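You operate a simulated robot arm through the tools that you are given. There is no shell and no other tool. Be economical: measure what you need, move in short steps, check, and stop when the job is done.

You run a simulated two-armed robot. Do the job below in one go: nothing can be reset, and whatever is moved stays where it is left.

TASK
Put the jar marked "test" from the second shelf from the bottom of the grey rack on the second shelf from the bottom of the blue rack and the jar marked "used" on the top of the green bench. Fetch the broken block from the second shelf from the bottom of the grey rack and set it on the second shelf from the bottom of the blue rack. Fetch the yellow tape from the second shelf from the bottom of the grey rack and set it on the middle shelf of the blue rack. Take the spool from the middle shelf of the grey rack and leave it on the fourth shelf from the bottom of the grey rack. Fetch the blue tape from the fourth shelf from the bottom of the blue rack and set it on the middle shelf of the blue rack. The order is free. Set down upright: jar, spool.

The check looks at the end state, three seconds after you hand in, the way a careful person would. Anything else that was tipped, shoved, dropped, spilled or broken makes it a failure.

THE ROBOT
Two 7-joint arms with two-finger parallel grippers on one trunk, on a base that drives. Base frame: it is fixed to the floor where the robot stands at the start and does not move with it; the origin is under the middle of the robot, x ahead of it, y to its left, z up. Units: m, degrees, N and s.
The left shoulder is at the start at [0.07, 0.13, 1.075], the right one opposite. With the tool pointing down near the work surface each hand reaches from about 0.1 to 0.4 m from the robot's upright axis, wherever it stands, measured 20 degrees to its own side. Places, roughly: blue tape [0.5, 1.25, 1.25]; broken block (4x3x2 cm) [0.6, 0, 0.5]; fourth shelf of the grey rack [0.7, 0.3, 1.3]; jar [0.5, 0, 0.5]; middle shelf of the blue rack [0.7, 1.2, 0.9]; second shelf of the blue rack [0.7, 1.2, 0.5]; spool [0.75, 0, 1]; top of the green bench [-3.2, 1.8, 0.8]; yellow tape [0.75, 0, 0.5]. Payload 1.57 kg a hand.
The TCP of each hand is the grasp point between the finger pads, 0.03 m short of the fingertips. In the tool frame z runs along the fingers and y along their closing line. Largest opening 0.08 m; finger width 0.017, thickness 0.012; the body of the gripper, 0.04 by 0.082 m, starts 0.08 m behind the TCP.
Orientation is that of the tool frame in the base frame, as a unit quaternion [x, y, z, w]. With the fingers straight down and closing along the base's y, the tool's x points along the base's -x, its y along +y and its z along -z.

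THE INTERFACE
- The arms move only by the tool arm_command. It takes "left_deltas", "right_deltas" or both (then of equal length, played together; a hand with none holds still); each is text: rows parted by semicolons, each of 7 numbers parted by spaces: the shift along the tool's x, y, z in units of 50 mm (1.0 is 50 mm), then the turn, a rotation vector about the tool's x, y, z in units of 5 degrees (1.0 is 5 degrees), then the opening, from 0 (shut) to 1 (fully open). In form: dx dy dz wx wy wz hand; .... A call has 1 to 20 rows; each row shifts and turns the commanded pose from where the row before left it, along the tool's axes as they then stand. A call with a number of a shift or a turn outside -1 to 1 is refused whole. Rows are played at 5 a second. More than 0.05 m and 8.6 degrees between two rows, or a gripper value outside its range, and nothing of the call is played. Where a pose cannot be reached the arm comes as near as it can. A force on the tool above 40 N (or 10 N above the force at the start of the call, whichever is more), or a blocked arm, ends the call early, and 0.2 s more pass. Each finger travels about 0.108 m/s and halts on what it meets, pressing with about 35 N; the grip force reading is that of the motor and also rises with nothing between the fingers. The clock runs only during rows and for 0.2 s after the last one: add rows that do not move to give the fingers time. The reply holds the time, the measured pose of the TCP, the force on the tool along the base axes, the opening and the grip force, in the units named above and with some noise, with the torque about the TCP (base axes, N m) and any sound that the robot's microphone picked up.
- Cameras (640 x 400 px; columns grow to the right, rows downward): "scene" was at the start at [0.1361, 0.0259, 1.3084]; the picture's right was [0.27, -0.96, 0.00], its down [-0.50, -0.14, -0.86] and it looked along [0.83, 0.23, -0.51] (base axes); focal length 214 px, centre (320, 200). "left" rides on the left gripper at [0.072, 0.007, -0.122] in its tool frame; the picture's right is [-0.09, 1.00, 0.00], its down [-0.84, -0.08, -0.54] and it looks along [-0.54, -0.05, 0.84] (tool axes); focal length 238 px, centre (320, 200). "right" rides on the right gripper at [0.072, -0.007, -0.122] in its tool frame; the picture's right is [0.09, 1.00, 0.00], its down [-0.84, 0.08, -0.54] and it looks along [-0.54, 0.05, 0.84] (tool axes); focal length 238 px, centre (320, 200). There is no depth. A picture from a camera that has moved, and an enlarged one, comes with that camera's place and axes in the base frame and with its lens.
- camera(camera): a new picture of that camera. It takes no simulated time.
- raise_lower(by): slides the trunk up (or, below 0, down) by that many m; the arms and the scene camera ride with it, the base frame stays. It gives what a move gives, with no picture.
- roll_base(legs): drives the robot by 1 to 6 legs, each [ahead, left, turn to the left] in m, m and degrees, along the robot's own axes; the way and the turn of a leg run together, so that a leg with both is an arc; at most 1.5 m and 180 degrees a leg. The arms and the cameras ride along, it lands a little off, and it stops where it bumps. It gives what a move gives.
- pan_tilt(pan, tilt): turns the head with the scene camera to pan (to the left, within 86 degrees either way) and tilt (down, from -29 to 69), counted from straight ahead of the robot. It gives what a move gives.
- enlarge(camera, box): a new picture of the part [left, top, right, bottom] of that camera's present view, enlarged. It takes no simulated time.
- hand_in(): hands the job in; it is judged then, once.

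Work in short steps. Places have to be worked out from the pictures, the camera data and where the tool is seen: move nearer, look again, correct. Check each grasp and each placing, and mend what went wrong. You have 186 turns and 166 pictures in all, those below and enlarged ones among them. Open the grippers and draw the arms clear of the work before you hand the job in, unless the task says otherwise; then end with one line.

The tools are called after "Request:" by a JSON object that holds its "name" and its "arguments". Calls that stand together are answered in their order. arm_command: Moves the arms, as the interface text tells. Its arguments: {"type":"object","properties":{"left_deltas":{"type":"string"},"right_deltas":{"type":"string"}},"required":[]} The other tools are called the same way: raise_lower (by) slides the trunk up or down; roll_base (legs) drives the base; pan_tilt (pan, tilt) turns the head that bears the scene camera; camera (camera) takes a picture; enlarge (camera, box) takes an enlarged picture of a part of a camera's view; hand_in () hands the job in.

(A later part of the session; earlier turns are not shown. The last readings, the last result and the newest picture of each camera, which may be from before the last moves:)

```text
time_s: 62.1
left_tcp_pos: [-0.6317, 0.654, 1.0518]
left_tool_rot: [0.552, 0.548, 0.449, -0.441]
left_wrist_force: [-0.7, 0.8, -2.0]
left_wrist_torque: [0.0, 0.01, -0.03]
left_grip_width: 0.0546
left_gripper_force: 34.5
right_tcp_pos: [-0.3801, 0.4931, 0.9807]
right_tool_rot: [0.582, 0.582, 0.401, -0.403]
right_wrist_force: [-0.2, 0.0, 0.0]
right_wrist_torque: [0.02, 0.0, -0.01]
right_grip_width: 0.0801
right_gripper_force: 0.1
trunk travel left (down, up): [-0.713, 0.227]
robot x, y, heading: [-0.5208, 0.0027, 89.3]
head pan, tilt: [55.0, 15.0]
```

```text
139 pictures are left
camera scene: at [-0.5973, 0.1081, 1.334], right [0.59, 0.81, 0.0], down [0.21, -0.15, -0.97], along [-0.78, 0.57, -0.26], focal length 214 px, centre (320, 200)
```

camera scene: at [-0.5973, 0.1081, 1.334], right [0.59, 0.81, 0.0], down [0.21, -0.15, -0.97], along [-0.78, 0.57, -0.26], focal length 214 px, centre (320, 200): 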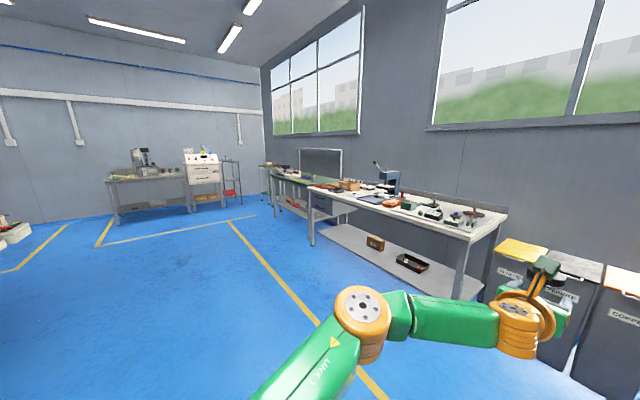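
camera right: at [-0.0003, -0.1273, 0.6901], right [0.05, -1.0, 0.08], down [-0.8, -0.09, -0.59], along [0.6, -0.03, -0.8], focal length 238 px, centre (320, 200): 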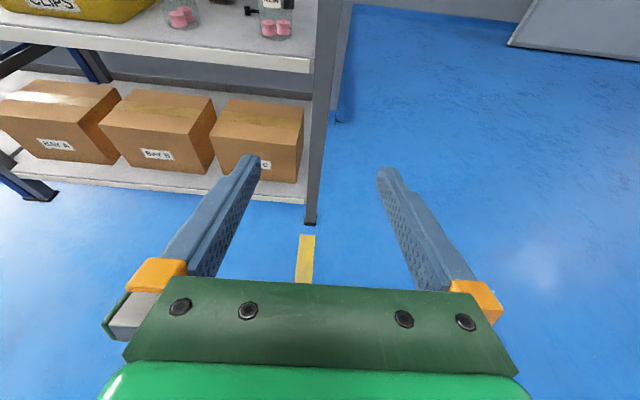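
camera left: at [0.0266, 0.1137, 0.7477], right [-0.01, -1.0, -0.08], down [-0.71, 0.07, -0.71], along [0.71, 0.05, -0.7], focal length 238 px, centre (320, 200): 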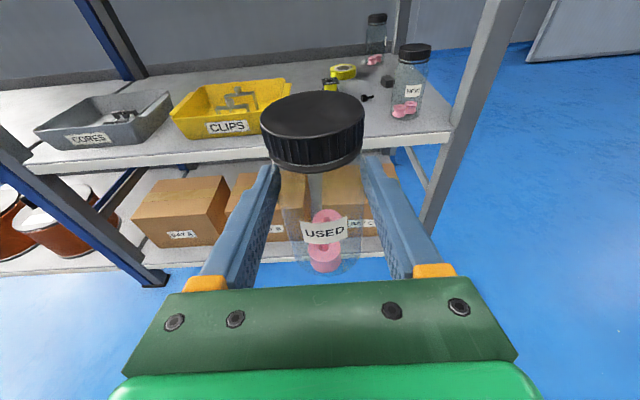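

The green bench is the far one along the window wall. I strafe left 2.5 m keeping heading 90°, then look ahead.

Request:
{"name": "roll_base", "arguments": {"legs": [[0, 1.25, 0], [0, 1.25, 0]]}}

Request:
{"name": "pan_tilt", "arguments": {"pan": 0, "tilt": 25}}

Request:
{"name": "camera", "arguments": {"camera": "scene"}}

```text
time_s: 74.2
left_tcp_pos: [-3.0934, 0.7442, 1.0524]
left_tool_rot: [0.561, 0.538, 0.456, -0.433]
left_wrist_force: [-0.1, 0.2, -0.3]
left_wrist_torque: [-0.02, -0.03, 0.01]
left_grip_width: 0.0548
left_gripper_force: 35.3
right_tcp_pos: [-2.8492, 0.5728, 0.9804]
right_tool_rot: [0.592, 0.571, 0.408, -0.397]
right_wrist_force: [-0.8, -0.1, -0.6]
right_wrist_torque: [0.0, 0.02, -0.01]
right_grip_width: 0.0801
right_gripper_force: 0.0
trunk travel left (down, up): [-0.713, 0.227]
robot x, y, heading: [-3.009, 0.0894, 86.8]
head pan, tilt: [55.0, 15.0]
```

```text
time_s: 75.5
left_tcp_pos: [-3.0942, 0.7434, 1.0518]
left_tool_rot: [0.561, 0.538, 0.456, -0.433]
left_wrist_force: [-0.2, -0.4, -0.8]
left_wrist_torque: [-0.01, -0.02, 0.05]
left_grip_width: 0.0546
left_gripper_force: 34.2
right_tcp_pos: [-2.8497, 0.5732, 0.9802]
right_tool_rot: [0.592, 0.571, 0.408, -0.396]
right_wrist_force: [-0.9, 0.3, -0.8]
right_wrist_torque: [0.01, -0.02, 0.01]
right_grip_width: 0.0802
right_gripper_force: 0.0
trunk travel left (down, up): [-0.713, 0.227]
robot x, y, heading: [-3.0061, 0.0867, 86.9]
head pan, tilt: [0.0, 25.0]
```

```text
138 pictures are left
camera scene: at [-3.0024, 0.2309, 1.3178], right [1.0, -0.05, 0.0], down [-0.02, -0.42, -0.91], along [0.05, 0.9, -0.42], focal length 214 px, centre (320, 200)
```

scene: 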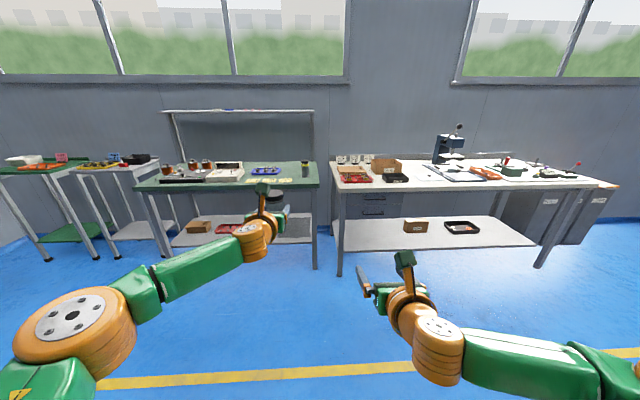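

The green bench is just ahead-left. I zoom on its top for a free spot.

Request:
{"name": "enlarge", "arguments": {"camera": "scene", "box": [120, 130, 350, 270]}}

```text
2.78 times, centred on (235, 200) of scene
camera zoom: at [-3.0024, 0.2309, 1.3178], right [1.0, -0.05, 0.0], down [-0.02, -0.42, -0.91], along [0.05, 0.9, -0.42], focal length 597 px, centre (556, 200)
```

zoom: 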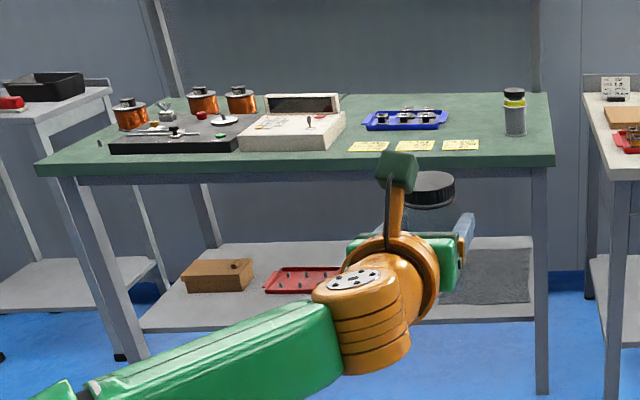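

There is a free spot between the blue tray and the can at about (-3.13, 1.68). I drive ahead 0.6 m, squaring heading, and look through the left camera.

Request:
{"name": "roll_base", "arguments": {"legs": [[0, 0, 3.1], [0.6, 0, 0]]}}

Request:
{"name": "camera", "arguments": {"camera": "left"}}

Request:
{"name": "camera", "arguments": {"camera": "scene"}}

```text
time_s: 79.4
left_tcp_pos: [-3.1313, 1.3539, 1.0522]
left_tool_rot: [0.546, 0.553, 0.444, -0.446]
left_wrist_force: [0.2, 0.7, -0.9]
left_wrist_torque: [0.04, 0.02, 0.05]
left_grip_width: 0.0547
left_gripper_force: 34.4
right_tcp_pos: [-2.8779, 1.1964, 0.9814]
right_tool_rot: [0.576, 0.588, 0.396, -0.408]
right_wrist_force: [-0.3, 0.2, -0.2]
right_wrist_torque: [-0.01, 0.03, -0.01]
right_grip_width: 0.08
right_gripper_force: 0.0
trunk travel left (down, up): [-0.713, 0.227]
robot x, y, heading: [-3.0123, 0.7024, 90.1]
head pan, tilt: [0.0, 25.0]
```

```text
136 pictures are left
camera left: at [-3.1237, 1.2495, 1.1478], right [1.0, -0.01, -0.09], down [-0.07, -0.71, -0.71], along [-0.05, 0.71, -0.7], focal length 238 px, centre (320, 200)
```

left: 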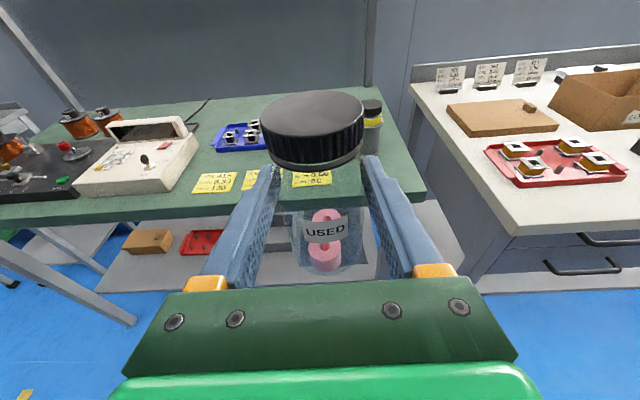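

```text
135 pictures are left
camera scene: at [-3.01, 0.8468, 1.3179], right [1.0, 0.0, 0.0], down [0.0, -0.42, -0.91], along [0.0, 0.91, -0.42], focal length 214 px, centre (320, 200)
```

scene: 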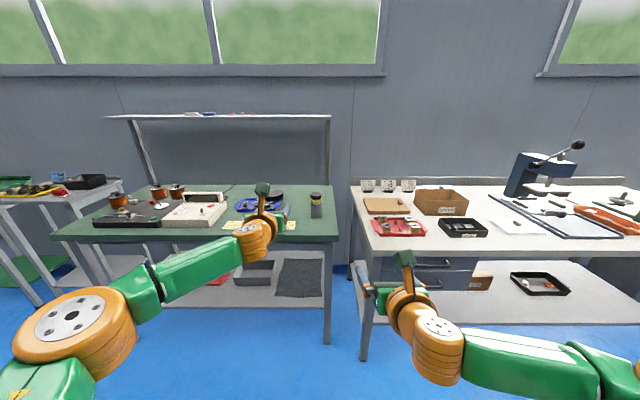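

Triangulating gives bench top z≈0.80, front edge y≈1.60, can at (-3.02,1.77). I'll aim the jar at (-3.135,1.79): drive ahead 0.3 m then look.

Request:
{"name": "roll_base", "arguments": {"legs": [[0.3, 0, 0]]}}

Request:
{"name": "camera", "arguments": {"camera": "left"}}

Request:
{"name": "camera", "arguments": {"camera": "scene"}}

```text
time_s: 81.4
left_tcp_pos: [-3.1365, 1.6493, 1.0518]
left_tool_rot: [0.545, 0.554, 0.444, -0.446]
left_wrist_force: [0.6, 0.3, -1.2]
left_wrist_torque: [-0.01, 0.0, 0.02]
left_grip_width: 0.0545
left_gripper_force: 35.1
right_tcp_pos: [-2.8803, 1.4936, 0.9818]
right_tool_rot: [0.575, 0.588, 0.397, -0.408]
right_wrist_force: [0.3, 0.0, -0.1]
right_wrist_torque: [-0.02, 0.01, 0.0]
right_grip_width: 0.08
right_gripper_force: 0.0
trunk travel left (down, up): [-0.713, 0.227]
robot x, y, heading: [-3.0128, 0.9989, 90.4]
head pan, tilt: [0.0, 25.0]
```

```text
134 pictures are left
camera left: at [-3.1275, 1.5446, 1.1481], right [1.0, 0.0, -0.09], down [-0.06, -0.71, -0.71], along [-0.06, 0.71, -0.7], focal length 238 px, centre (320, 200)
```

left: 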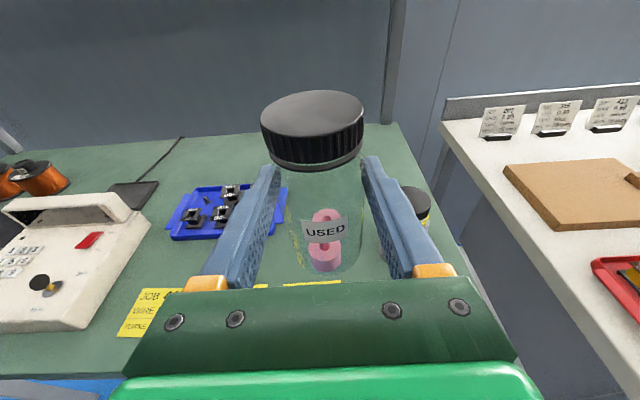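

```text
133 pictures are left
camera scene: at [-3.0117, 1.1424, 1.318], right [1.0, 0.01, 0.0], down [0.0, -0.42, -0.91], along [-0.01, 0.91, -0.42], focal length 214 px, centre (320, 200)
```

scene: 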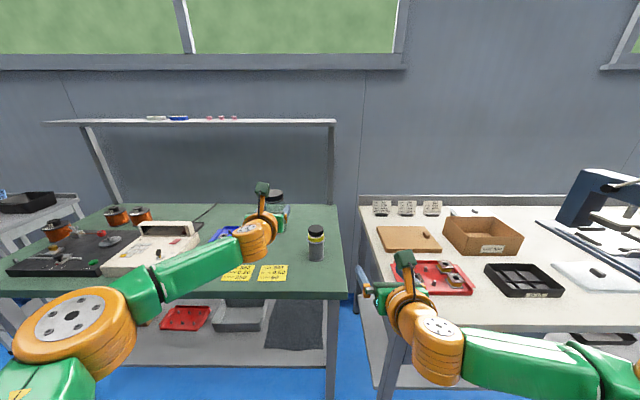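

Clear spot confirmed at (-3.135,1.80). I move forward 15 cm, lower 15 cm, then check.

Request:
{"name": "arm_command", "arguments": {"left_deltas": "0.2 0 0.97 0 0 0 0;0.2 0 0.97 0 0 0 0;0.2 0 0.97 0 0 0 0;-0.74 0 0.155 0 0 0 0;-0.74 0 0.155 0 0 0 0;-0.74 0 0.155 0 0 0 0;-0.74 0 0.155 0 0 0 0;0 0 0 0 0 0 0"}}

Request:
{"name": "camera", "arguments": {"camera": "left"}}

Request:
{"name": "enlarge", "arguments": {"camera": "scene", "box": [180, 160, 380, 300]}}

```text
time_s: 83.2
left_tcp_pos: [-3.1416, 1.6747, 0.9097]
left_tool_rot: [0.545, 0.555, 0.442, -0.447]
left_wrist_force: [0.3, 0.5, -1.1]
left_wrist_torque: [0.01, -0.01, 0.01]
left_grip_width: 0.0548
left_gripper_force: 34.7
left hand out of reach, approached as far as the arm can: row 1, 2, 3, 6, 7
right_tcp_pos: [-2.8802, 1.4948, 0.9797]
right_tool_rot: [0.576, 0.587, 0.397, -0.408]
right_wrist_force: [-0.5, -0.5, 0.8]
right_wrist_torque: [-0.01, -0.01, -0.05]
right_grip_width: 0.0798
right_gripper_force: 0.1
trunk travel left (down, up): [-0.713, 0.227]
robot x, y, heading: [-3.0109, 0.9991, 90.4]
head pan, tilt: [0.0, 25.0]
```

```text
132 pictures are left
camera left: at [-3.1337, 1.5696, 1.0043], right [1.0, 0.0, -0.09], down [-0.06, -0.71, -0.71], along [-0.06, 0.71, -0.7], focal length 238 px, centre (320, 200)
```

left: 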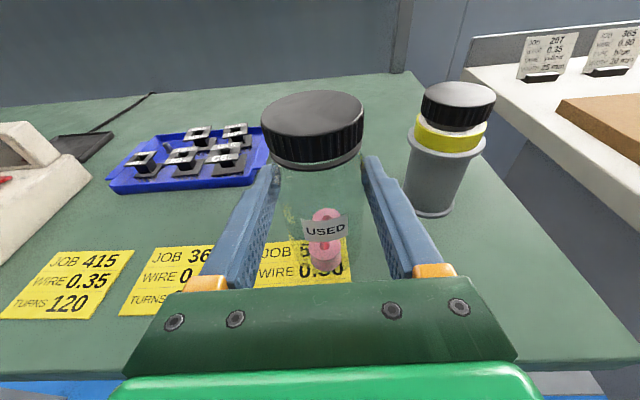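

```text
2.86 times, centred on (280, 230) of scene
camera zoom: at [-3.0117, 1.1435, 1.3178], right [1.0, 0.01, 0.0], down [0.0, -0.42, -0.91], along [-0.01, 0.91, -0.42], focal length 613 px, centre (434, 114)
```

zoom: 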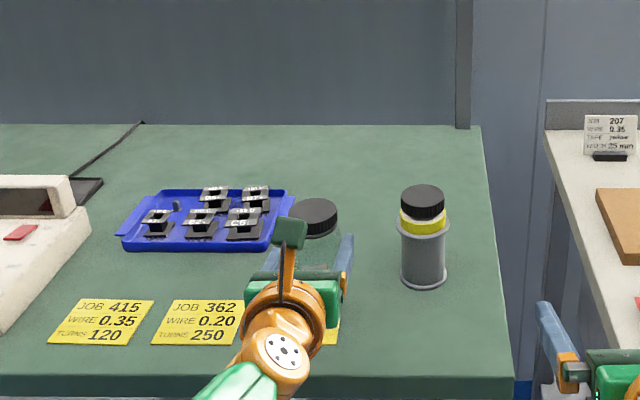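

The arm is at its reach limit (~0.675 m from base axis), so I drive the base 0.125 m more; the jar bottom is ~4 cm above the bench with a clear way.

Request:
{"name": "roll_base", "arguments": {"legs": [[0.125, 0, 0]]}}

Request:
{"name": "camera", "arguments": {"camera": "left"}}

```text
time_s: 84.5
left_tcp_pos: [-3.144, 1.7993, 0.9097]
left_tool_rot: [0.544, 0.555, 0.443, -0.447]
left_wrist_force: [0.0, 0.6, -1.5]
left_wrist_torque: [-0.02, 0.03, -0.03]
left_grip_width: 0.0545
left_gripper_force: 34.8
right_tcp_pos: [-2.8809, 1.6196, 0.9809]
right_tool_rot: [0.574, 0.588, 0.397, -0.409]
right_wrist_force: [-0.3, 0.1, 0.5]
right_wrist_torque: [-0.04, 0.0, 0.03]
right_grip_width: 0.0802
right_gripper_force: 0.1
trunk travel left (down, up): [-0.713, 0.227]
robot x, y, heading: [-3.0116, 1.1263, 90.5]
head pan, tilt: [0.0, 25.0]
```

```text
130 pictures are left
camera left: at [-3.1357, 1.6945, 1.0054], right [1.0, 0.0, -0.09], down [-0.06, -0.71, -0.71], along [-0.06, 0.71, -0.7], focal length 238 px, centre (320, 200)
```

left: 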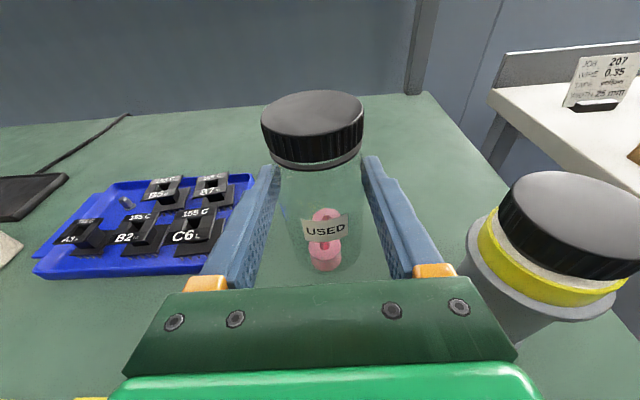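

Well clear both sides. I lower with the trunk in small steps, watching the wrist force.

Request:
{"name": "raise_lower", "arguments": {"by": -0.03}}

Request:
{"name": "raise_lower", "arguments": {"by": -0.006}}

Request:
{"name": "enlarge", "arguments": {"camera": "scene", "box": [230, 180, 380, 320]}}

```text
time_s: 85.2
left_tcp_pos: [-3.1435, 1.8008, 0.8779]
left_tool_rot: [0.544, 0.556, 0.442, -0.447]
left_wrist_force: [0.2, -0.6, -1.0]
left_wrist_torque: [-0.02, 0.0, -0.01]
left_grip_width: 0.0546
left_gripper_force: 35.0
right_tcp_pos: [-2.8831, 1.6203, 0.9503]
right_tool_rot: [0.575, 0.589, 0.395, -0.408]
right_wrist_force: [-0.3, 0.3, -0.1]
right_wrist_torque: [0.02, -0.02, -0.02]
right_grip_width: 0.0802
right_gripper_force: 0.1
trunk travel left (down, up): [-0.683, 0.257]
robot x, y, heading: [-3.0137, 1.1234, 90.3]
head pan, tilt: [0.0, 25.0]
```

```text
time_s: 85.8
left_tcp_pos: [-3.1445, 1.8004, 0.8717]
left_tool_rot: [0.544, 0.556, 0.442, -0.447]
left_wrist_force: [0.4, -0.7, -1.1]
left_wrist_torque: [-0.01, 0.01, 0.0]
left_grip_width: 0.0548
left_gripper_force: 35.3
right_tcp_pos: [-2.8823, 1.6217, 0.9451]
right_tool_rot: [0.574, 0.589, 0.395, -0.409]
right_wrist_force: [-0.5, -0.1, -0.3]
right_wrist_torque: [0.01, -0.01, -0.01]
right_grip_width: 0.0798
right_gripper_force: 0.0
trunk travel left (down, up): [-0.677, 0.263]
robot x, y, heading: [-3.0144, 1.1274, 90.4]
head pan, tilt: [0.0, 25.0]
```

```text
2.86 times, centred on (305, 250) of scene
camera zoom: at [-3.0129, 1.2702, 1.2817], right [1.0, 0.01, 0.0], down [0.0, -0.42, -0.91], along [-0.01, 0.91, -0.42], focal length 613 px, centre (363, 57)
```

zoom: 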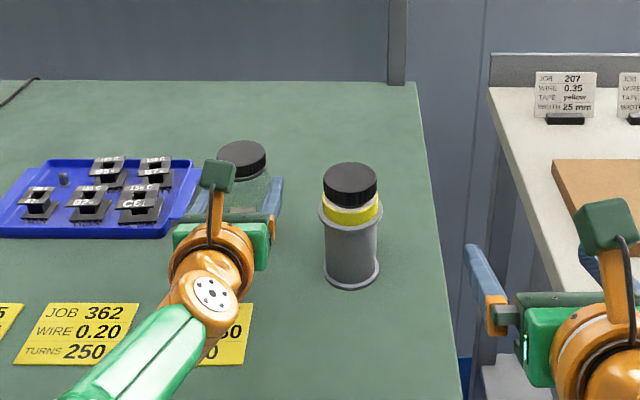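

Not yet touching (force still the jar's weight, ~1.2 N). I continue in small steps.

Request:
{"name": "raise_lower", "arguments": {"by": -0.004}}

Request:
{"name": "raise_lower", "arguments": {"by": -0.004}}

```text
time_s: 86.3
left_tcp_pos: [-3.1442, 1.799, 0.8707]
left_tool_rot: [0.543, 0.556, 0.442, -0.449]
left_wrist_force: [0.7, 2.3, 3.7]
left_wrist_torque: [0.19, 0.12, -0.05]
left_grip_width: 0.0544
left_gripper_force: 35.1
right_tcp_pos: [-2.8813, 1.6186, 0.9427]
right_tool_rot: [0.573, 0.589, 0.395, -0.41]
right_wrist_force: [0.7, -0.3, -1.0]
right_wrist_torque: [-0.01, -0.01, -0.01]
right_grip_width: 0.08
right_gripper_force: 0.0
trunk travel left (down, up): [-0.673, 0.267]
robot x, y, heading: [-3.0087, 1.1253, 90.3]
head pan, tilt: [0.0, 25.0]
```

```text
time_s: 86.8
left_tcp_pos: [-3.1433, 1.798, 0.8693]
left_tool_rot: [0.542, 0.554, 0.444, -0.45]
left_wrist_force: [0.7, 6.6, 20.2]
left_wrist_torque: [0.37, -0.05, 0.02]
left_grip_width: 0.0547
left_gripper_force: 34.7
right_tcp_pos: [-2.8804, 1.6171, 0.9383]
right_tool_rot: [0.574, 0.588, 0.396, -0.41]
right_wrist_force: [0.7, 0.0, 0.1]
right_wrist_torque: [0.0, -0.02, 0.01]
right_grip_width: 0.0797
right_gripper_force: 0.1
trunk travel left (down, up): [-0.669, 0.271]
robot x, y, heading: [-3.0101, 1.1284, 90.3]
head pan, tilt: [0.0, 25.0]
```

Contact at TCP z≈0.870, so the jar stands on the bench. I ease off 3 mm and open.

Request:
{"name": "raise_lower", "arguments": {"by": 0.003}}

Request:
{"name": "arm_command", "arguments": {"left_deltas": "0 0 0 0 0 0 0.85;0 0 0 0 0 0 0.85;0 0 0 0 0 0 0.85;0 0 0 0 0 0 0.85"}}

Request:
{"name": "camera", "arguments": {"camera": "left"}}

```text
time_s: 87.3
left_tcp_pos: [-3.1435, 1.7972, 0.8709]
left_tool_rot: [0.543, 0.555, 0.443, -0.449]
left_wrist_force: [-1.7, 2.7, 13.3]
left_wrist_torque: [0.24, 0.27, -0.06]
left_grip_width: 0.0548
left_gripper_force: 34.8
right_tcp_pos: [-2.8819, 1.6174, 0.9423]
right_tool_rot: [0.573, 0.588, 0.397, -0.411]
right_wrist_force: [-0.2, 0.2, 0.1]
right_wrist_torque: [0.02, -0.06, 0.0]
right_grip_width: 0.0801
right_gripper_force: 0.1
trunk travel left (down, up): [-0.672, 0.268]
robot x, y, heading: [-3.0092, 1.1258, 90.5]
head pan, tilt: [0.0, 25.0]
```

```text
time_s: 88.3
left_tcp_pos: [-3.1438, 1.8002, 0.8684]
left_tool_rot: [0.544, 0.556, 0.442, -0.447]
left_wrist_force: [0.2, 0.2, 0.0]
left_wrist_torque: [0.0, 0.03, 0.01]
left_grip_width: 0.0678
left_gripper_force: 0.0
right_tcp_pos: [-2.8818, 1.6204, 0.9392]
right_tool_rot: [0.574, 0.589, 0.395, -0.41]
right_wrist_force: [0.5, 0.1, 0.3]
right_wrist_torque: [0.02, 0.01, 0.03]
right_grip_width: 0.0801
right_gripper_force: 0.1
trunk travel left (down, up): [-0.672, 0.268]
robot x, y, heading: [-3.0104, 1.1251, 90.4]
head pan, tilt: [0.0, 25.0]
```

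```text
128 pictures are left
camera left: at [-3.1356, 1.6954, 0.9637], right [1.0, 0.0, -0.09], down [-0.06, -0.71, -0.71], along [-0.06, 0.71, -0.7], focal length 238 px, centre (320, 200)
```

left: 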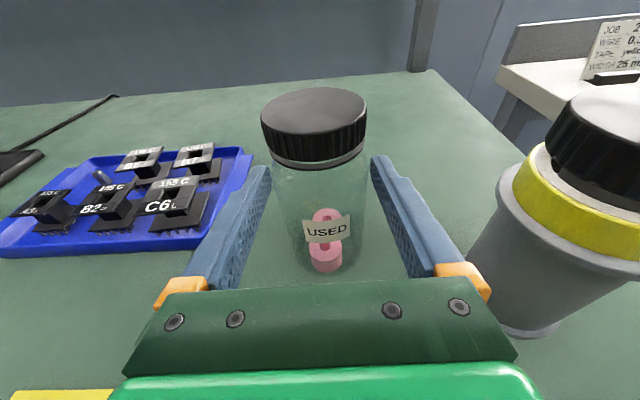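

Released; the jar stands. I back straight out 0.6 m and check.

Request:
{"name": "roll_base", "arguments": {"legs": [[-0.6, 0, 0]]}}

Request:
{"name": "enlarge", "arguments": {"camera": "scene", "box": [180, 120, 380, 260]}}

```text
time_s: 91.8
left_tcp_pos: [-3.1303, 1.1927, 0.8679]
left_tool_rot: [0.549, 0.55, 0.446, -0.443]
left_wrist_force: [0.4, 0.5, -0.6]
left_wrist_torque: [-0.01, 0.04, 0.0]
left_grip_width: 0.0682
left_gripper_force: 0.0
right_tcp_pos: [-2.8735, 1.0085, 0.9396]
right_tool_rot: [0.58, 0.583, 0.4, -0.405]
right_wrist_force: [-0.1, -0.2, -0.4]
right_wrist_torque: [-0.05, 0.0, 0.01]
right_grip_width: 0.0799
right_gripper_force: 0.0
trunk travel left (down, up): [-0.672, 0.268]
robot x, y, heading: [-3.0097, 0.5171, 89.1]
head pan, tilt: [0.0, 25.0]
```

```text
2.86 times, centred on (280, 190) of scene
camera zoom: at [-3.0114, 0.6605, 1.2768], right [1.0, -0.01, 0.0], down [-0.01, -0.42, -0.91], along [0.01, 0.91, -0.42], focal length 613 px, centre (434, 229)
```

zoom: 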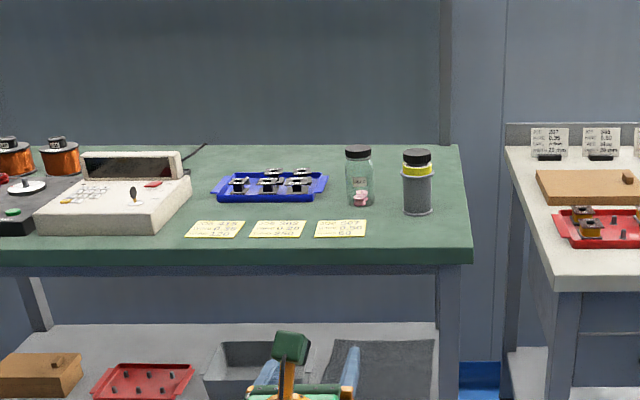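

The USED jar stands upright and clear. I drive back: right 2.5 m, back 0.45 m, and turn to face the racks.

Request:
{"name": "roll_base", "arguments": {"legs": [[-0.45, 0, 0], [0, -1.25, 0], [0, -1.2, 0], [0, 0, -89]]}}

Request:
{"name": "pan_tilt", "arguments": {"pan": 45, "tilt": 12}}

Request:
{"name": "camera", "arguments": {"camera": "scene"}}

```text
time_s: 109.7
left_tcp_pos: [0.0714, 0.2518, 0.8683]
left_tool_rot: [0.777, 0.019, 0.629, -0.013]
left_wrist_force: [0.0, 0.9, 1.3]
left_wrist_torque: [-0.02, -0.02, 0.01]
left_grip_width: 0.0679
left_gripper_force: 0.0
right_tcp_pos: [-0.1011, -0.0152, 0.9403]
right_tool_rot: [0.822, 0.021, 0.569, -0.017]
right_wrist_force: [0.5, 0.1, 0.4]
right_wrist_torque: [0.01, 0.0, -0.03]
right_grip_width: 0.0803
right_gripper_force: 0.1
trunk travel left (down, up): [-0.672, 0.268]
robot x, y, heading: [-0.6011, 0.1032, 1.8]
head pan, tilt: [0.0, 25.0]
```

```text
time_s: 110.8
left_tcp_pos: [0.0705, 0.2512, 0.8691]
left_tool_rot: [0.778, 0.018, 0.628, -0.012]
left_wrist_force: [0.4, -0.3, -0.6]
left_wrist_torque: [0.03, -0.02, -0.02]
left_grip_width: 0.0677
left_gripper_force: 0.1
right_tcp_pos: [-0.102, -0.0152, 0.9406]
right_tool_rot: [0.822, 0.021, 0.568, -0.017]
right_wrist_force: [0.1, 0.0, -0.3]
right_wrist_torque: [0.04, -0.02, 0.01]
right_grip_width: 0.08
right_gripper_force: 0.0
trunk travel left (down, up): [-0.672, 0.268]
robot x, y, heading: [-0.6023, 0.1019, 2.0]
head pan, tilt: [45.0, 12.0]
```

```text
126 pictures are left
camera scene: at [-0.4867, 0.1733, 1.2979], right [0.73, -0.68, 0.0], down [-0.14, -0.15, -0.98], along [0.67, 0.71, -0.21], focal length 214 px, centre (320, 200)
```

scene: 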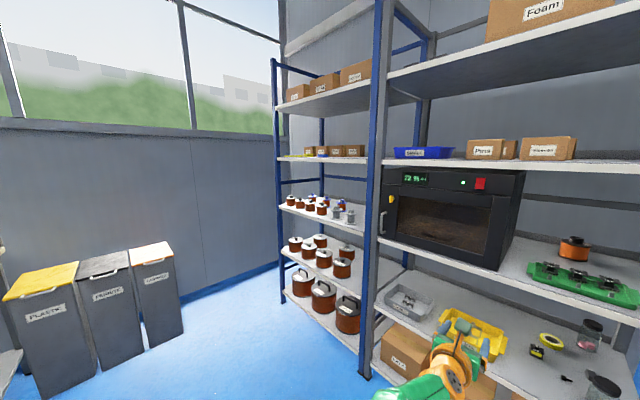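

Room to the blue rack is clear. I strafe left 1.0 m, raise the trunk and look at the blue rack.

Request:
{"name": "roll_base", "arguments": {"legs": [[0, 1.0, -2]]}}

Request:
{"name": "pan_tilt", "arguments": {"pan": 0, "tilt": 10}}

Request:
{"name": "raise_lower", "arguments": {"by": 0.25}}

Request:
{"name": "camera", "arguments": {"camera": "scene"}}

```text
time_s: 116.0
left_tcp_pos: [0.0611, 1.2222, 0.8681]
left_tool_rot: [0.778, 0.003, 0.628, 0.001]
left_wrist_force: [0.2, -0.4, 0.9]
left_wrist_torque: [0.01, 0.0, 0.01]
left_grip_width: 0.068
left_gripper_force: 0.1
right_tcp_pos: [-0.1202, 0.9608, 0.9386]
right_tool_rot: [0.823, 0.005, 0.568, -0.006]
right_wrist_force: [0.5, 0.0, -0.7]
right_wrist_torque: [0.01, 0.02, 0.01]
right_grip_width: 0.0798
right_gripper_force: 0.1
trunk travel left (down, up): [-0.672, 0.268]
robot x, y, heading: [-0.6145, 1.0981, -0.5]
head pan, tilt: [45.0, 12.0]
```

```text
time_s: 117.1
left_tcp_pos: [0.0618, 1.2219, 0.8684]
left_tool_rot: [0.778, 0.003, 0.628, 0.001]
left_wrist_force: [-0.2, -1.8, -0.3]
left_wrist_torque: [0.0, 0.01, 0.0]
left_grip_width: 0.0682
left_gripper_force: 0.0
right_tcp_pos: [-0.1204, 0.9625, 0.9396]
right_tool_rot: [0.822, 0.005, 0.569, -0.006]
right_wrist_force: [-0.4, -0.5, 0.0]
right_wrist_torque: [-0.02, -0.04, -0.01]
right_grip_width: 0.08
right_gripper_force: 0.1
trunk travel left (down, up): [-0.672, 0.268]
robot x, y, heading: [-0.6107, 1.096, -0.2]
head pan, tilt: [0.0, 10.0]
```

```text
time_s: 119.7
left_tcp_pos: [0.0623, 1.2224, 1.1178]
left_tool_rot: [0.778, 0.004, 0.628, -0.001]
left_wrist_force: [0.1, -0.5, -0.6]
left_wrist_torque: [-0.03, -0.02, 0.02]
left_grip_width: 0.0678
left_gripper_force: 0.1
right_tcp_pos: [-0.1209, 0.9621, 1.1891]
right_tool_rot: [0.823, 0.005, 0.569, -0.006]
right_wrist_force: [0.0, 0.6, 0.1]
right_wrist_torque: [0.04, 0.01, 0.05]
right_grip_width: 0.0801
right_gripper_force: 0.1
trunk travel left (down, up): [-0.922, 0.018]
robot x, y, heading: [-0.6111, 1.0958, 0.0]
head pan, tilt: [0.0, 10.0]
```

```text
125 pictures are left
camera scene: at [-0.4719, 1.0981, 1.5512], right [0.0, -1.0, 0.0], down [-0.17, 0.0, -0.98], along [0.98, 0.0, -0.17], focal length 214 px, centre (320, 200)
```

scene: 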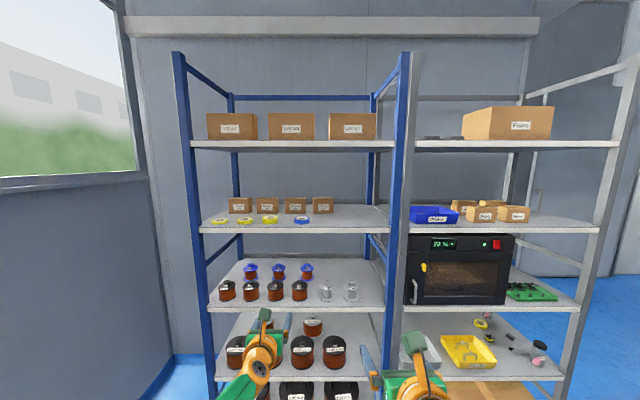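

Request:
{"name": "enlarge", "arguments": {"camera": "scene", "box": [180, 180, 400, 320]}}

Request:
{"name": "enlarge", "arguments": {"camera": "scene", "box": [200, 290, 400, 400]}}

Request:
{"name": "enlarge", "arguments": {"camera": "scene", "box": [400, 180, 620, 320]}}

```text
2.86 times, centred on (290, 250) of scene
camera zoom: at [-0.4719, 1.0981, 1.5512], right [0.0, -1.0, 0.0], down [-0.17, 0.0, -0.98], along [0.98, 0.0, -0.17], focal length 613 px, centre (406, 57)
```

zoom: 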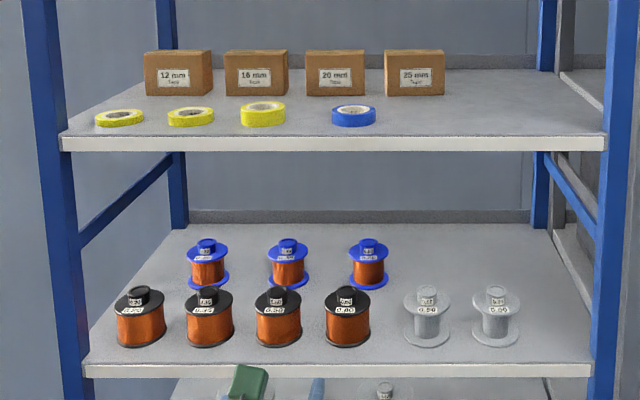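

```text
3.20 times, centred on (300, 345) of scene
camera zoom: at [-0.4719, 1.0981, 1.5512], right [0.0, -1.0, 0.0], down [-0.17, 0.0, -0.98], along [0.98, 0.0, -0.17], focal length 686 px, centre (384, -264)
```

zoom: 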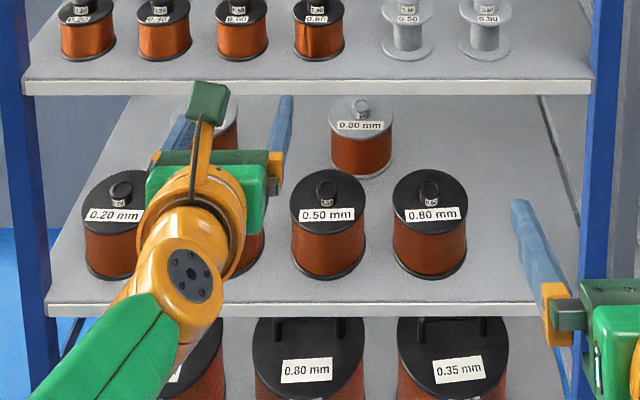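

```text
2.86 times, centred on (510, 250) of scene
camera zoom: at [-0.4719, 1.0981, 1.5512], right [0.0, -1.0, 0.0], down [-0.17, 0.0, -0.98], along [0.98, 0.0, -0.17], focal length 613 px, centre (-223, 57)
```

zoom: 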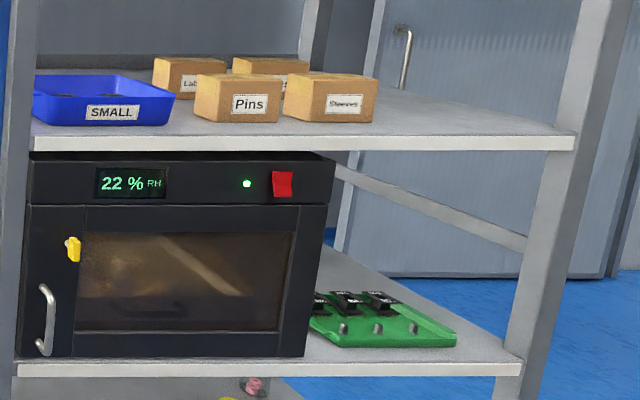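

Blue tape lies at about (0.48,1.18) on the shelf at z≈1.28; the middle shelf (z≈0.90) has free spots front right (0.50,0.845) and behind the grey spools (0.68,0.98). I raise the left hand and pitch it about 47° down for the flat tape.

Request:
{"name": "arm_command", "arguments": {"left_deltas": "0 0 0 0 -1 0 1;0 0 0 0 -1 0 1;0 0 0 0 -1 0 1;0 0 0 0 -1 0 1;0 0 0 0 -1 0 1;0 0 0 0 -1 0 1;0 0 0 0 -1 0 1;0.68 0 -0.73 0 0 0 1;0.68 0 -0.73 0 0 0 1;0.68 0 -0.73 0 0 0 1;0.68 0 -0.73 0 0 0 1;0.68 0 -0.73 0 0 0 1;0.68 0 -0.73 0 0 0 1"}}

Request:
{"name": "camera", "arguments": {"camera": "scene"}}

```text
time_s: 122.5
left_tcp_pos: [-0.0315, 1.2504, 1.3329]
left_tool_rot: [0.931, 0.003, 0.366, 0.001]
left_wrist_force: [0.2, 0.6, 0.5]
left_wrist_torque: [0.05, 0.02, -0.03]
left_grip_width: 0.0798
left_gripper_force: 0.0
left hand out of reach, approached as far as the arm can: row 3, 4, 5, 6, 7, 11, 12, 13
right_tcp_pos: [-0.1223, 0.9615, 1.1902]
right_tool_rot: [0.822, 0.006, 0.569, -0.007]
right_wrist_force: [-0.1, 0.2, 0.1]
right_wrist_torque: [0.02, -0.01, 0.0]
right_grip_width: 0.0801
right_gripper_force: 0.0
trunk travel left (down, up): [-0.922, 0.018]
robot x, y, heading: [-0.6141, 1.0946, -0.2]
head pan, tilt: [0.0, 10.0]
```

```text
121 pictures are left
camera scene: at [-0.474, 1.0968, 1.5514], right [0.0, -1.0, 0.0], down [-0.17, 0.0, -0.98], along [0.98, 0.0, -0.17], focal length 214 px, centre (320, 200)
```

scene: 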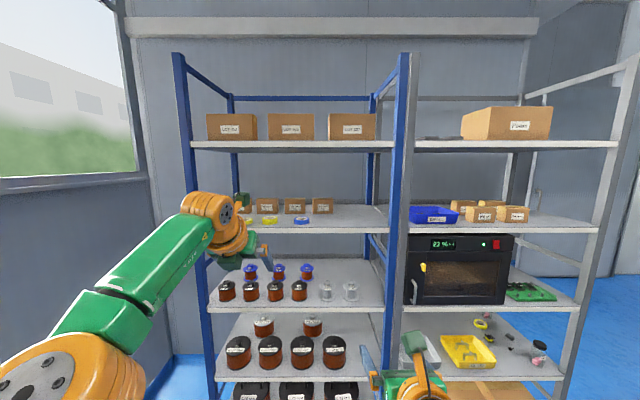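

Left hand reaches z 1.33 pitched 47°. I raise the trunk the last 1.8 cm, shift right 6.5 cm, drive ahead 0.35 m and look.

Request:
{"name": "raise_lower", "arguments": {"by": 0.017}}

Request:
{"name": "roll_base", "arguments": {"legs": [[0, -0.065, 0.2], [0.35, 0, 0]]}}

Request:
{"name": "camera", "arguments": {"camera": "left"}}

Request:
{"name": "camera", "arguments": {"camera": "scene"}}

```text
time_s: 123.1
left_tcp_pos: [-0.0308, 1.2525, 1.3487]
left_tool_rot: [0.931, 0.004, 0.366, 0.001]
left_wrist_force: [-0.8, 0.2, 0.6]
left_wrist_torque: [0.06, 0.0, 0.0]
left_grip_width: 0.0798
left_gripper_force: 0.0
right_tcp_pos: [-0.1214, 0.9621, 1.2076]
right_tool_rot: [0.822, 0.006, 0.57, -0.006]
right_wrist_force: [-0.3, 1.1, 0.4]
right_wrist_torque: [-0.02, 0.02, 0.03]
right_grip_width: 0.0801
right_gripper_force: 0.0
trunk travel left (down, up): [-0.939, 0.001]
robot x, y, heading: [-0.612, 1.0956, 0.1]
head pan, tilt: [0.0, 10.0]
```

```text
time_s: 125.9
left_tcp_pos: [0.3116, 1.1794, 1.3493]
left_tool_rot: [0.93, -0.002, 0.368, 0.003]
left_wrist_force: [0.2, -0.5, -0.6]
left_wrist_torque: [-0.03, -0.03, 0.02]
left_grip_width: 0.0802
left_gripper_force: 0.2
right_tcp_pos: [0.2177, 0.8901, 1.2074]
right_tool_rot: [0.821, 0.002, 0.57, -0.004]
right_wrist_force: [-0.4, 0.2, -0.2]
right_wrist_torque: [-0.02, 0.0, 0.01]
right_grip_width: 0.0799
right_gripper_force: 0.0
trunk travel left (down, up): [-0.939, 0.001]
robot x, y, heading: [-0.2695, 1.0269, -0.7]
head pan, tilt: [0.0, 10.0]
```

```text
120 pictures are left
camera left: at [0.2813, 1.1723, 1.4872], right [-0.07, -1.0, -0.06], down [-0.98, 0.08, -0.18], along [0.18, 0.04, -0.98], focal length 238 px, centre (320, 200)
```

left: 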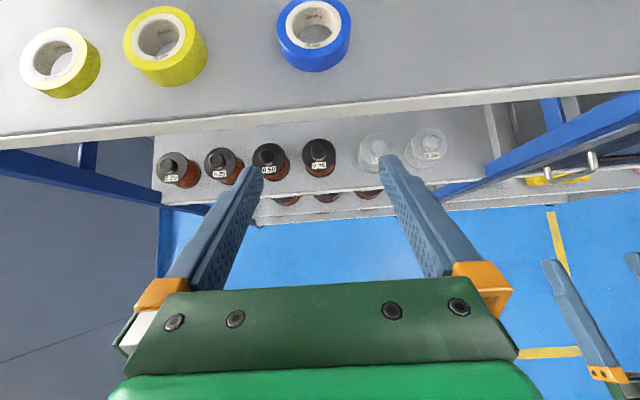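

```text
119 pictures are left
camera scene: at [-0.1329, 1.0291, 1.5686], right [-0.01, -1.0, 0.0], down [-0.17, 0.0, -0.99], along [0.99, -0.01, -0.17], focal length 214 px, centre (320, 200)
```

scene: 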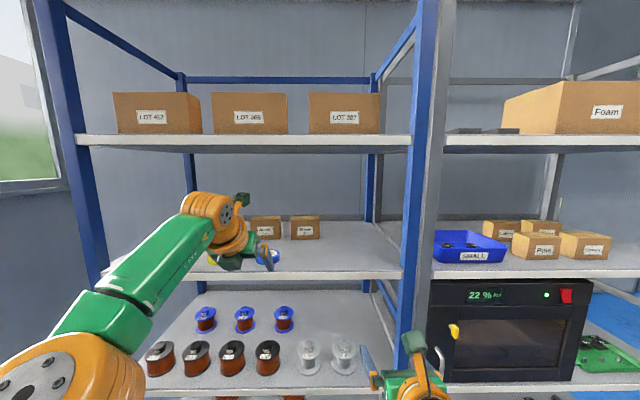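

Tape centre about (0.480,1.173), diameter 0.069. I drive ahead 0.12 m, above it, and look again.

Request:
{"name": "roll_base", "arguments": {"legs": [[0.12, 0, 0]]}}

Request:
{"name": "camera", "arguments": {"camera": "left"}}

```text
time_s: 127.2
left_tcp_pos: [0.4339, 1.1745, 1.3513]
left_tool_rot: [0.929, -0.003, 0.369, 0.004]
left_wrist_force: [-1.0, -0.4, 0.2]
left_wrist_torque: [-0.02, -0.05, -0.01]
left_grip_width: 0.0799
left_gripper_force: 0.0
right_tcp_pos: [0.3395, 0.8855, 1.209]
right_tool_rot: [0.821, -0.001, 0.571, -0.002]
right_wrist_force: [-0.2, -0.4, -0.1]
right_wrist_torque: [0.0, 0.0, 0.01]
right_grip_width: 0.0799
right_gripper_force: 0.1
trunk travel left (down, up): [-0.939, 0.001]
robot x, y, heading: [-0.1459, 1.0286, -1.2]
head pan, tilt: [0.0, 10.0]
```

```text
118 pictures are left
camera left: at [0.4031, 1.1684, 1.4887], right [-0.08, -1.0, -0.06], down [-0.98, 0.09, -0.18], along [0.18, 0.04, -0.98], focal length 238 px, centre (320, 200)
```

left: 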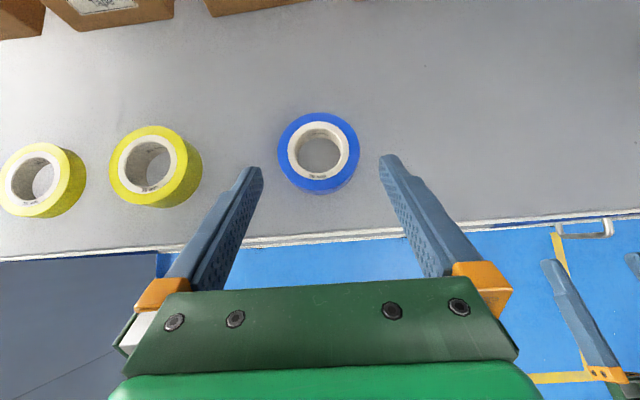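

Centre (0.480,1.173) confirmed; hand y 1.1745 fits. Forward 3 cm, down 3 cm, and check.

Request:
{"name": "roll_base", "arguments": {"legs": [[0.03, 0, 0]]}}

Request:
{"name": "raise_lower", "arguments": {"by": -0.028}}

Request:
{"name": "camera", "arguments": {"camera": "left"}}

```text
time_s: 128.0
left_tcp_pos: [0.4631, 1.1738, 1.3516]
left_tool_rot: [0.929, -0.004, 0.369, 0.005]
left_wrist_force: [0.1, 1.3, 0.0]
left_wrist_torque: [-0.01, -0.02, -0.03]
left_grip_width: 0.08
left_gripper_force: 0.0
right_tcp_pos: [0.3683, 0.8854, 1.2081]
right_tool_rot: [0.821, 0.0, 0.571, -0.003]
right_wrist_force: [-0.2, -0.3, 0.7]
right_wrist_torque: [0.02, 0.02, -0.01]
right_grip_width: 0.0799
right_gripper_force: 0.0
trunk travel left (down, up): [-0.939, 0.001]
robot x, y, heading: [-0.1167, 1.0287, -1.1]
head pan, tilt: [0.0, 10.0]
```

```text
time_s: 128.8
left_tcp_pos: [0.4677, 1.1731, 1.3213]
left_tool_rot: [0.93, -0.003, 0.367, 0.004]
left_wrist_force: [-0.4, 0.3, -0.7]
left_wrist_torque: [0.02, 0.02, -0.02]
left_grip_width: 0.0801
left_gripper_force: 0.1
right_tcp_pos: [0.3734, 0.8854, 1.1798]
right_tool_rot: [0.822, -0.001, 0.569, -0.002]
right_wrist_force: [-0.6, -0.6, 0.3]
right_wrist_torque: [0.0, 0.01, -0.02]
right_grip_width: 0.0799
right_gripper_force: 0.0
trunk travel left (down, up): [-0.911, 0.029]
robot x, y, heading: [-0.1179, 1.028, -1.2]
head pan, tilt: [0.0, 10.0]
```

```text
117 pictures are left
camera left: at [0.4375, 1.1675, 1.4585], right [-0.08, -1.0, -0.06], down [-0.98, 0.09, -0.18], along [0.18, 0.04, -0.98], focal length 238 px, centre (320, 200)
```

left: 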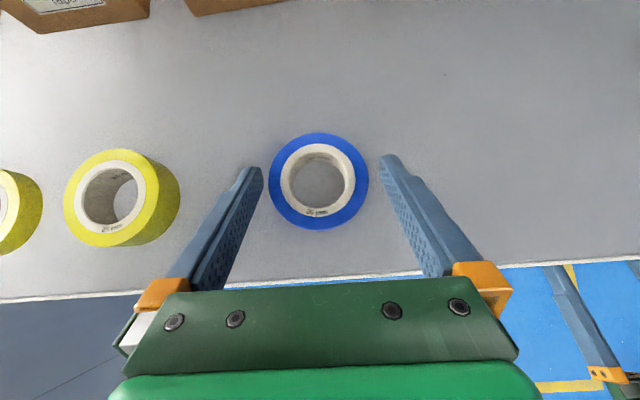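

Centred nicely between the fingers. I lower another 1 cm.

Request:
{"name": "raise_lower", "arguments": {"by": -0.01}}

Request:
{"name": "camera", "arguments": {"camera": "left"}}

```text
time_s: 129.3
left_tcp_pos: [0.4694, 1.1737, 1.3111]
left_tool_rot: [0.93, -0.004, 0.367, 0.004]
left_wrist_force: [-0.2, 0.0, -0.1]
left_wrist_torque: [-0.03, -0.01, 0.02]
left_grip_width: 0.0802
left_gripper_force: 0.0
right_tcp_pos: [0.3739, 0.8855, 1.1691]
right_tool_rot: [0.822, -0.001, 0.569, -0.001]
right_wrist_force: [-0.6, -0.5, -0.3]
right_wrist_torque: [-0.01, -0.01, 0.03]
right_grip_width: 0.08
right_gripper_force: 0.1
trunk travel left (down, up): [-0.901, 0.039]
robot x, y, heading: [-0.1138, 1.0269, -0.9]
head pan, tilt: [0.0, 10.0]
```

```text
116 pictures are left
camera left: at [0.4395, 1.1674, 1.4477], right [-0.08, -1.0, -0.06], down [-0.98, 0.09, -0.17], along [0.18, 0.04, -0.98], focal length 238 px, centre (320, 200)
```

left: 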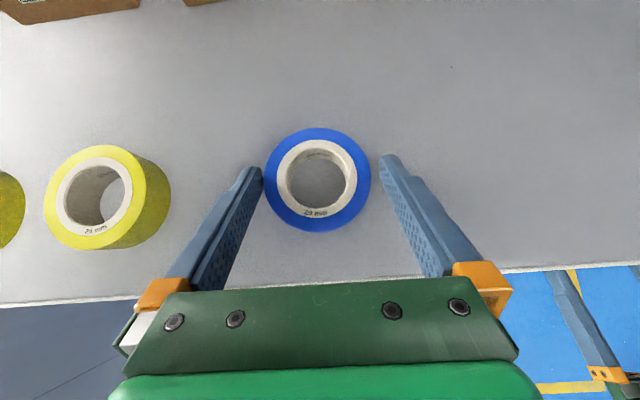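

Tips should be beside the ring now; I close.

Request:
{"name": "arm_command", "arguments": {"left_deltas": "0 0 0 0 0 0 0.6;0 0 0 0 0 0 0;0 0 0 0 0 0 0;0 0 0 0 0 0 0"}}

Request:
{"name": "raise_lower", "arguments": {"by": 0.03}}

Request:
{"name": "camera", "arguments": {"camera": "left"}}

```text
time_s: 130.3
left_tcp_pos: [0.4683, 1.1743, 1.3107]
left_tool_rot: [0.931, -0.004, 0.366, 0.005]
left_wrist_force: [-0.3, -0.2, 1.2]
left_wrist_torque: [0.08, -0.03, 0.02]
left_grip_width: 0.0678
left_gripper_force: 35.2
right_tcp_pos: [0.3725, 0.8849, 1.1692]
right_tool_rot: [0.822, -0.001, 0.569, -0.002]
right_wrist_force: [0.1, -0.2, -0.2]
right_wrist_torque: [-0.02, 0.01, -0.03]
right_grip_width: 0.0799
right_gripper_force: 0.1
trunk travel left (down, up): [-0.901, 0.039]
robot x, y, heading: [-0.1167, 1.0268, -0.9]
head pan, tilt: [0.0, 10.0]
```

```text
time_s: 131.1
left_tcp_pos: [0.4701, 1.1747, 1.3402]
left_tool_rot: [0.93, -0.003, 0.367, 0.004]
left_wrist_force: [-0.3, -0.4, -0.6]
left_wrist_torque: [-0.01, 0.04, 0.03]
left_grip_width: 0.0681
left_gripper_force: 35.0
right_tcp_pos: [0.3725, 0.8851, 1.1995]
right_tool_rot: [0.822, 0.001, 0.569, -0.004]
right_wrist_force: [0.2, -0.1, 0.7]
right_wrist_torque: [-0.01, 0.0, 0.02]
right_grip_width: 0.08
right_gripper_force: 0.1
trunk travel left (down, up): [-0.931, 0.009]
robot x, y, heading: [-0.1193, 1.0273, -0.9]
head pan, tilt: [0.0, 10.0]
```

```text
115 pictures are left
camera left: at [0.439, 1.1676, 1.478], right [-0.08, -1.0, -0.06], down [-0.98, 0.09, -0.17], along [0.18, 0.04, -0.98], focal length 238 px, centre (320, 200)
```

left: 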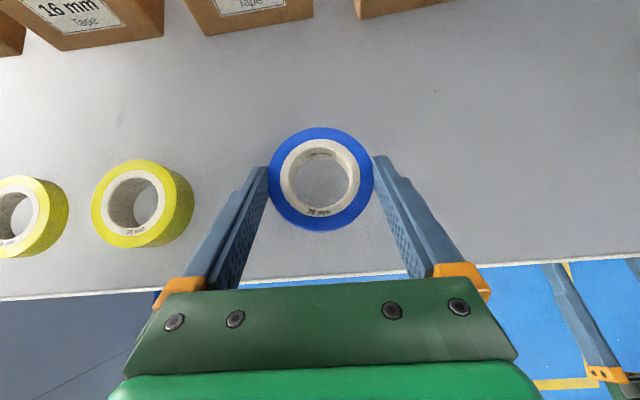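

Tape is held (0.068 m). I back out 0.3 m, tuck the right hand in, shift right toward the free end of the middle shelf, and lower the trunk.

Request:
{"name": "roll_base", "arguments": {"legs": [[-0.3, 0, 1], [0, -0.33, 0]]}}

Request:
{"name": "arm_command", "arguments": {"right_deltas": "-0.34 0 -0.92 0 0 0 1;-0.34 0 -0.92 0 0 0 1;-0.34 0 -0.92 0 0 0 1;-0.34 0 -0.92 0 0 0 1"}}

Request:
{"name": "raise_lower", "arguments": {"by": -0.26}}

Request:
{"name": "pan_tilt", "arguments": {"pan": 15, "tilt": 20}}

Request:
{"name": "camera", "arguments": {"camera": "scene"}}

Request:
{"name": "camera", "arguments": {"camera": "left"}}

```text
time_s: 134.9
left_tcp_pos: [0.1606, 0.8747, 1.3403]
left_tool_rot: [0.93, 0.009, 0.366, 0.001]
left_wrist_force: [0.9, -0.3, -0.6]
left_wrist_torque: [-0.03, -0.01, -0.03]
left_grip_width: 0.0677
left_gripper_force: 34.8
right_tcp_pos: [0.0723, 0.5828, 1.1985]
right_tool_rot: [0.823, 0.01, 0.568, -0.008]
right_wrist_force: [-0.1, -0.8, -0.7]
right_wrist_torque: [-0.01, -0.04, -0.04]
right_grip_width: 0.0798
right_gripper_force: 0.0
trunk travel left (down, up): [-0.931, 0.009]
robot x, y, heading: [-0.4168, 0.7086, 0.5]
head pan, tilt: [0.0, 10.0]
```

```text
time_s: 135.9
left_tcp_pos: [0.1614, 0.8721, 1.3395]
left_tool_rot: [0.93, 0.009, 0.366, -0.001]
left_wrist_force: [0.5, -0.6, -0.7]
left_wrist_torque: [0.0, 0.04, -0.01]
left_grip_width: 0.0679
left_gripper_force: 35.0
right_tcp_pos: [-0.0044, 0.6155, 1.186]
right_tool_rot: [0.823, 0.01, 0.568, -0.009]
right_wrist_force: [-0.4, -0.9, 0.8]
right_wrist_torque: [-0.01, 0.0, -0.01]
right_grip_width: 0.0801
right_gripper_force: 0.1
right hand out of reach, approached as far as the arm can: row 2, 3, 4
trunk travel left (down, up): [-0.931, 0.009]
robot x, y, heading: [-0.4247, 0.7092, 0.5]
head pan, tilt: [0.0, 10.0]
```

```text
time_s: 138.6
left_tcp_pos: [0.1594, 0.872, 1.0799]
left_tool_rot: [0.93, 0.008, 0.367, 0.0]
left_wrist_force: [0.1, -0.7, -0.8]
left_wrist_torque: [-0.01, 0.0, 0.0]
left_grip_width: 0.0682
left_gripper_force: 35.0
right_tcp_pos: [-0.0042, 0.6156, 0.9257]
right_tool_rot: [0.823, 0.011, 0.569, -0.01]
right_wrist_force: [0.0, 0.4, 0.0]
right_wrist_torque: [0.0, -0.02, 0.0]
right_grip_width: 0.0802
right_gripper_force: 0.0
trunk travel left (down, up): [-0.671, 0.269]
robot x, y, heading: [-0.4209, 0.7106, 0.3]
head pan, tilt: [0.0, 10.0]
```

```text
time_s: 139.3
left_tcp_pos: [0.1618, 0.8712, 1.0795]
left_tool_rot: [0.93, 0.009, 0.367, -0.001]
left_wrist_force: [-0.2, 0.0, -1.0]
left_wrist_torque: [0.01, 0.04, 0.0]
left_grip_width: 0.0682
left_gripper_force: 35.4
right_tcp_pos: [-0.005, 0.6165, 0.9265]
right_tool_rot: [0.822, 0.012, 0.569, -0.011]
right_wrist_force: [0.6, 0.1, -0.3]
right_wrist_torque: [-0.02, 0.01, 0.0]
right_grip_width: 0.0799
right_gripper_force: 0.1
trunk travel left (down, up): [-0.671, 0.269]
robot x, y, heading: [-0.4177, 0.7106, 0.3]
head pan, tilt: [15.0, 20.0]
```

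```text
114 pictures are left
camera scene: at [-0.283, 0.7365, 1.284], right [0.26, -0.96, 0.0], down [-0.33, -0.09, -0.94], along [0.91, 0.25, -0.34], focal length 214 px, centre (320, 200)
```

scene: 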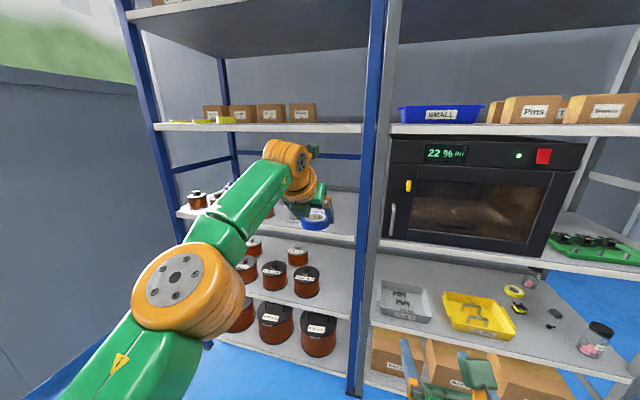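

```text
113 pictures are left
camera left: at [0.131, 0.8643, 1.2177], right [-0.05, -1.0, -0.06], down [-0.98, 0.06, -0.17], along [0.18, 0.05, -0.98], focal length 238 px, centre (320, 200)
```

left: 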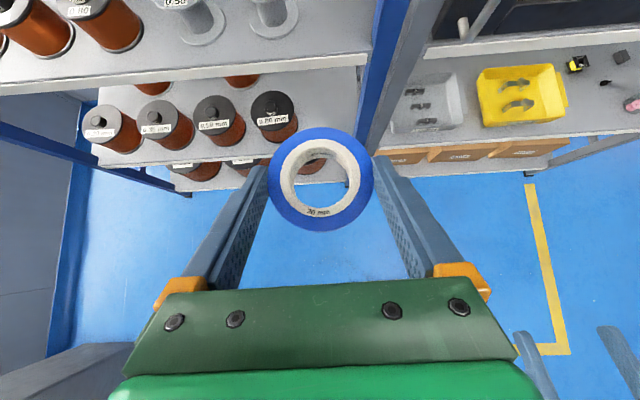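

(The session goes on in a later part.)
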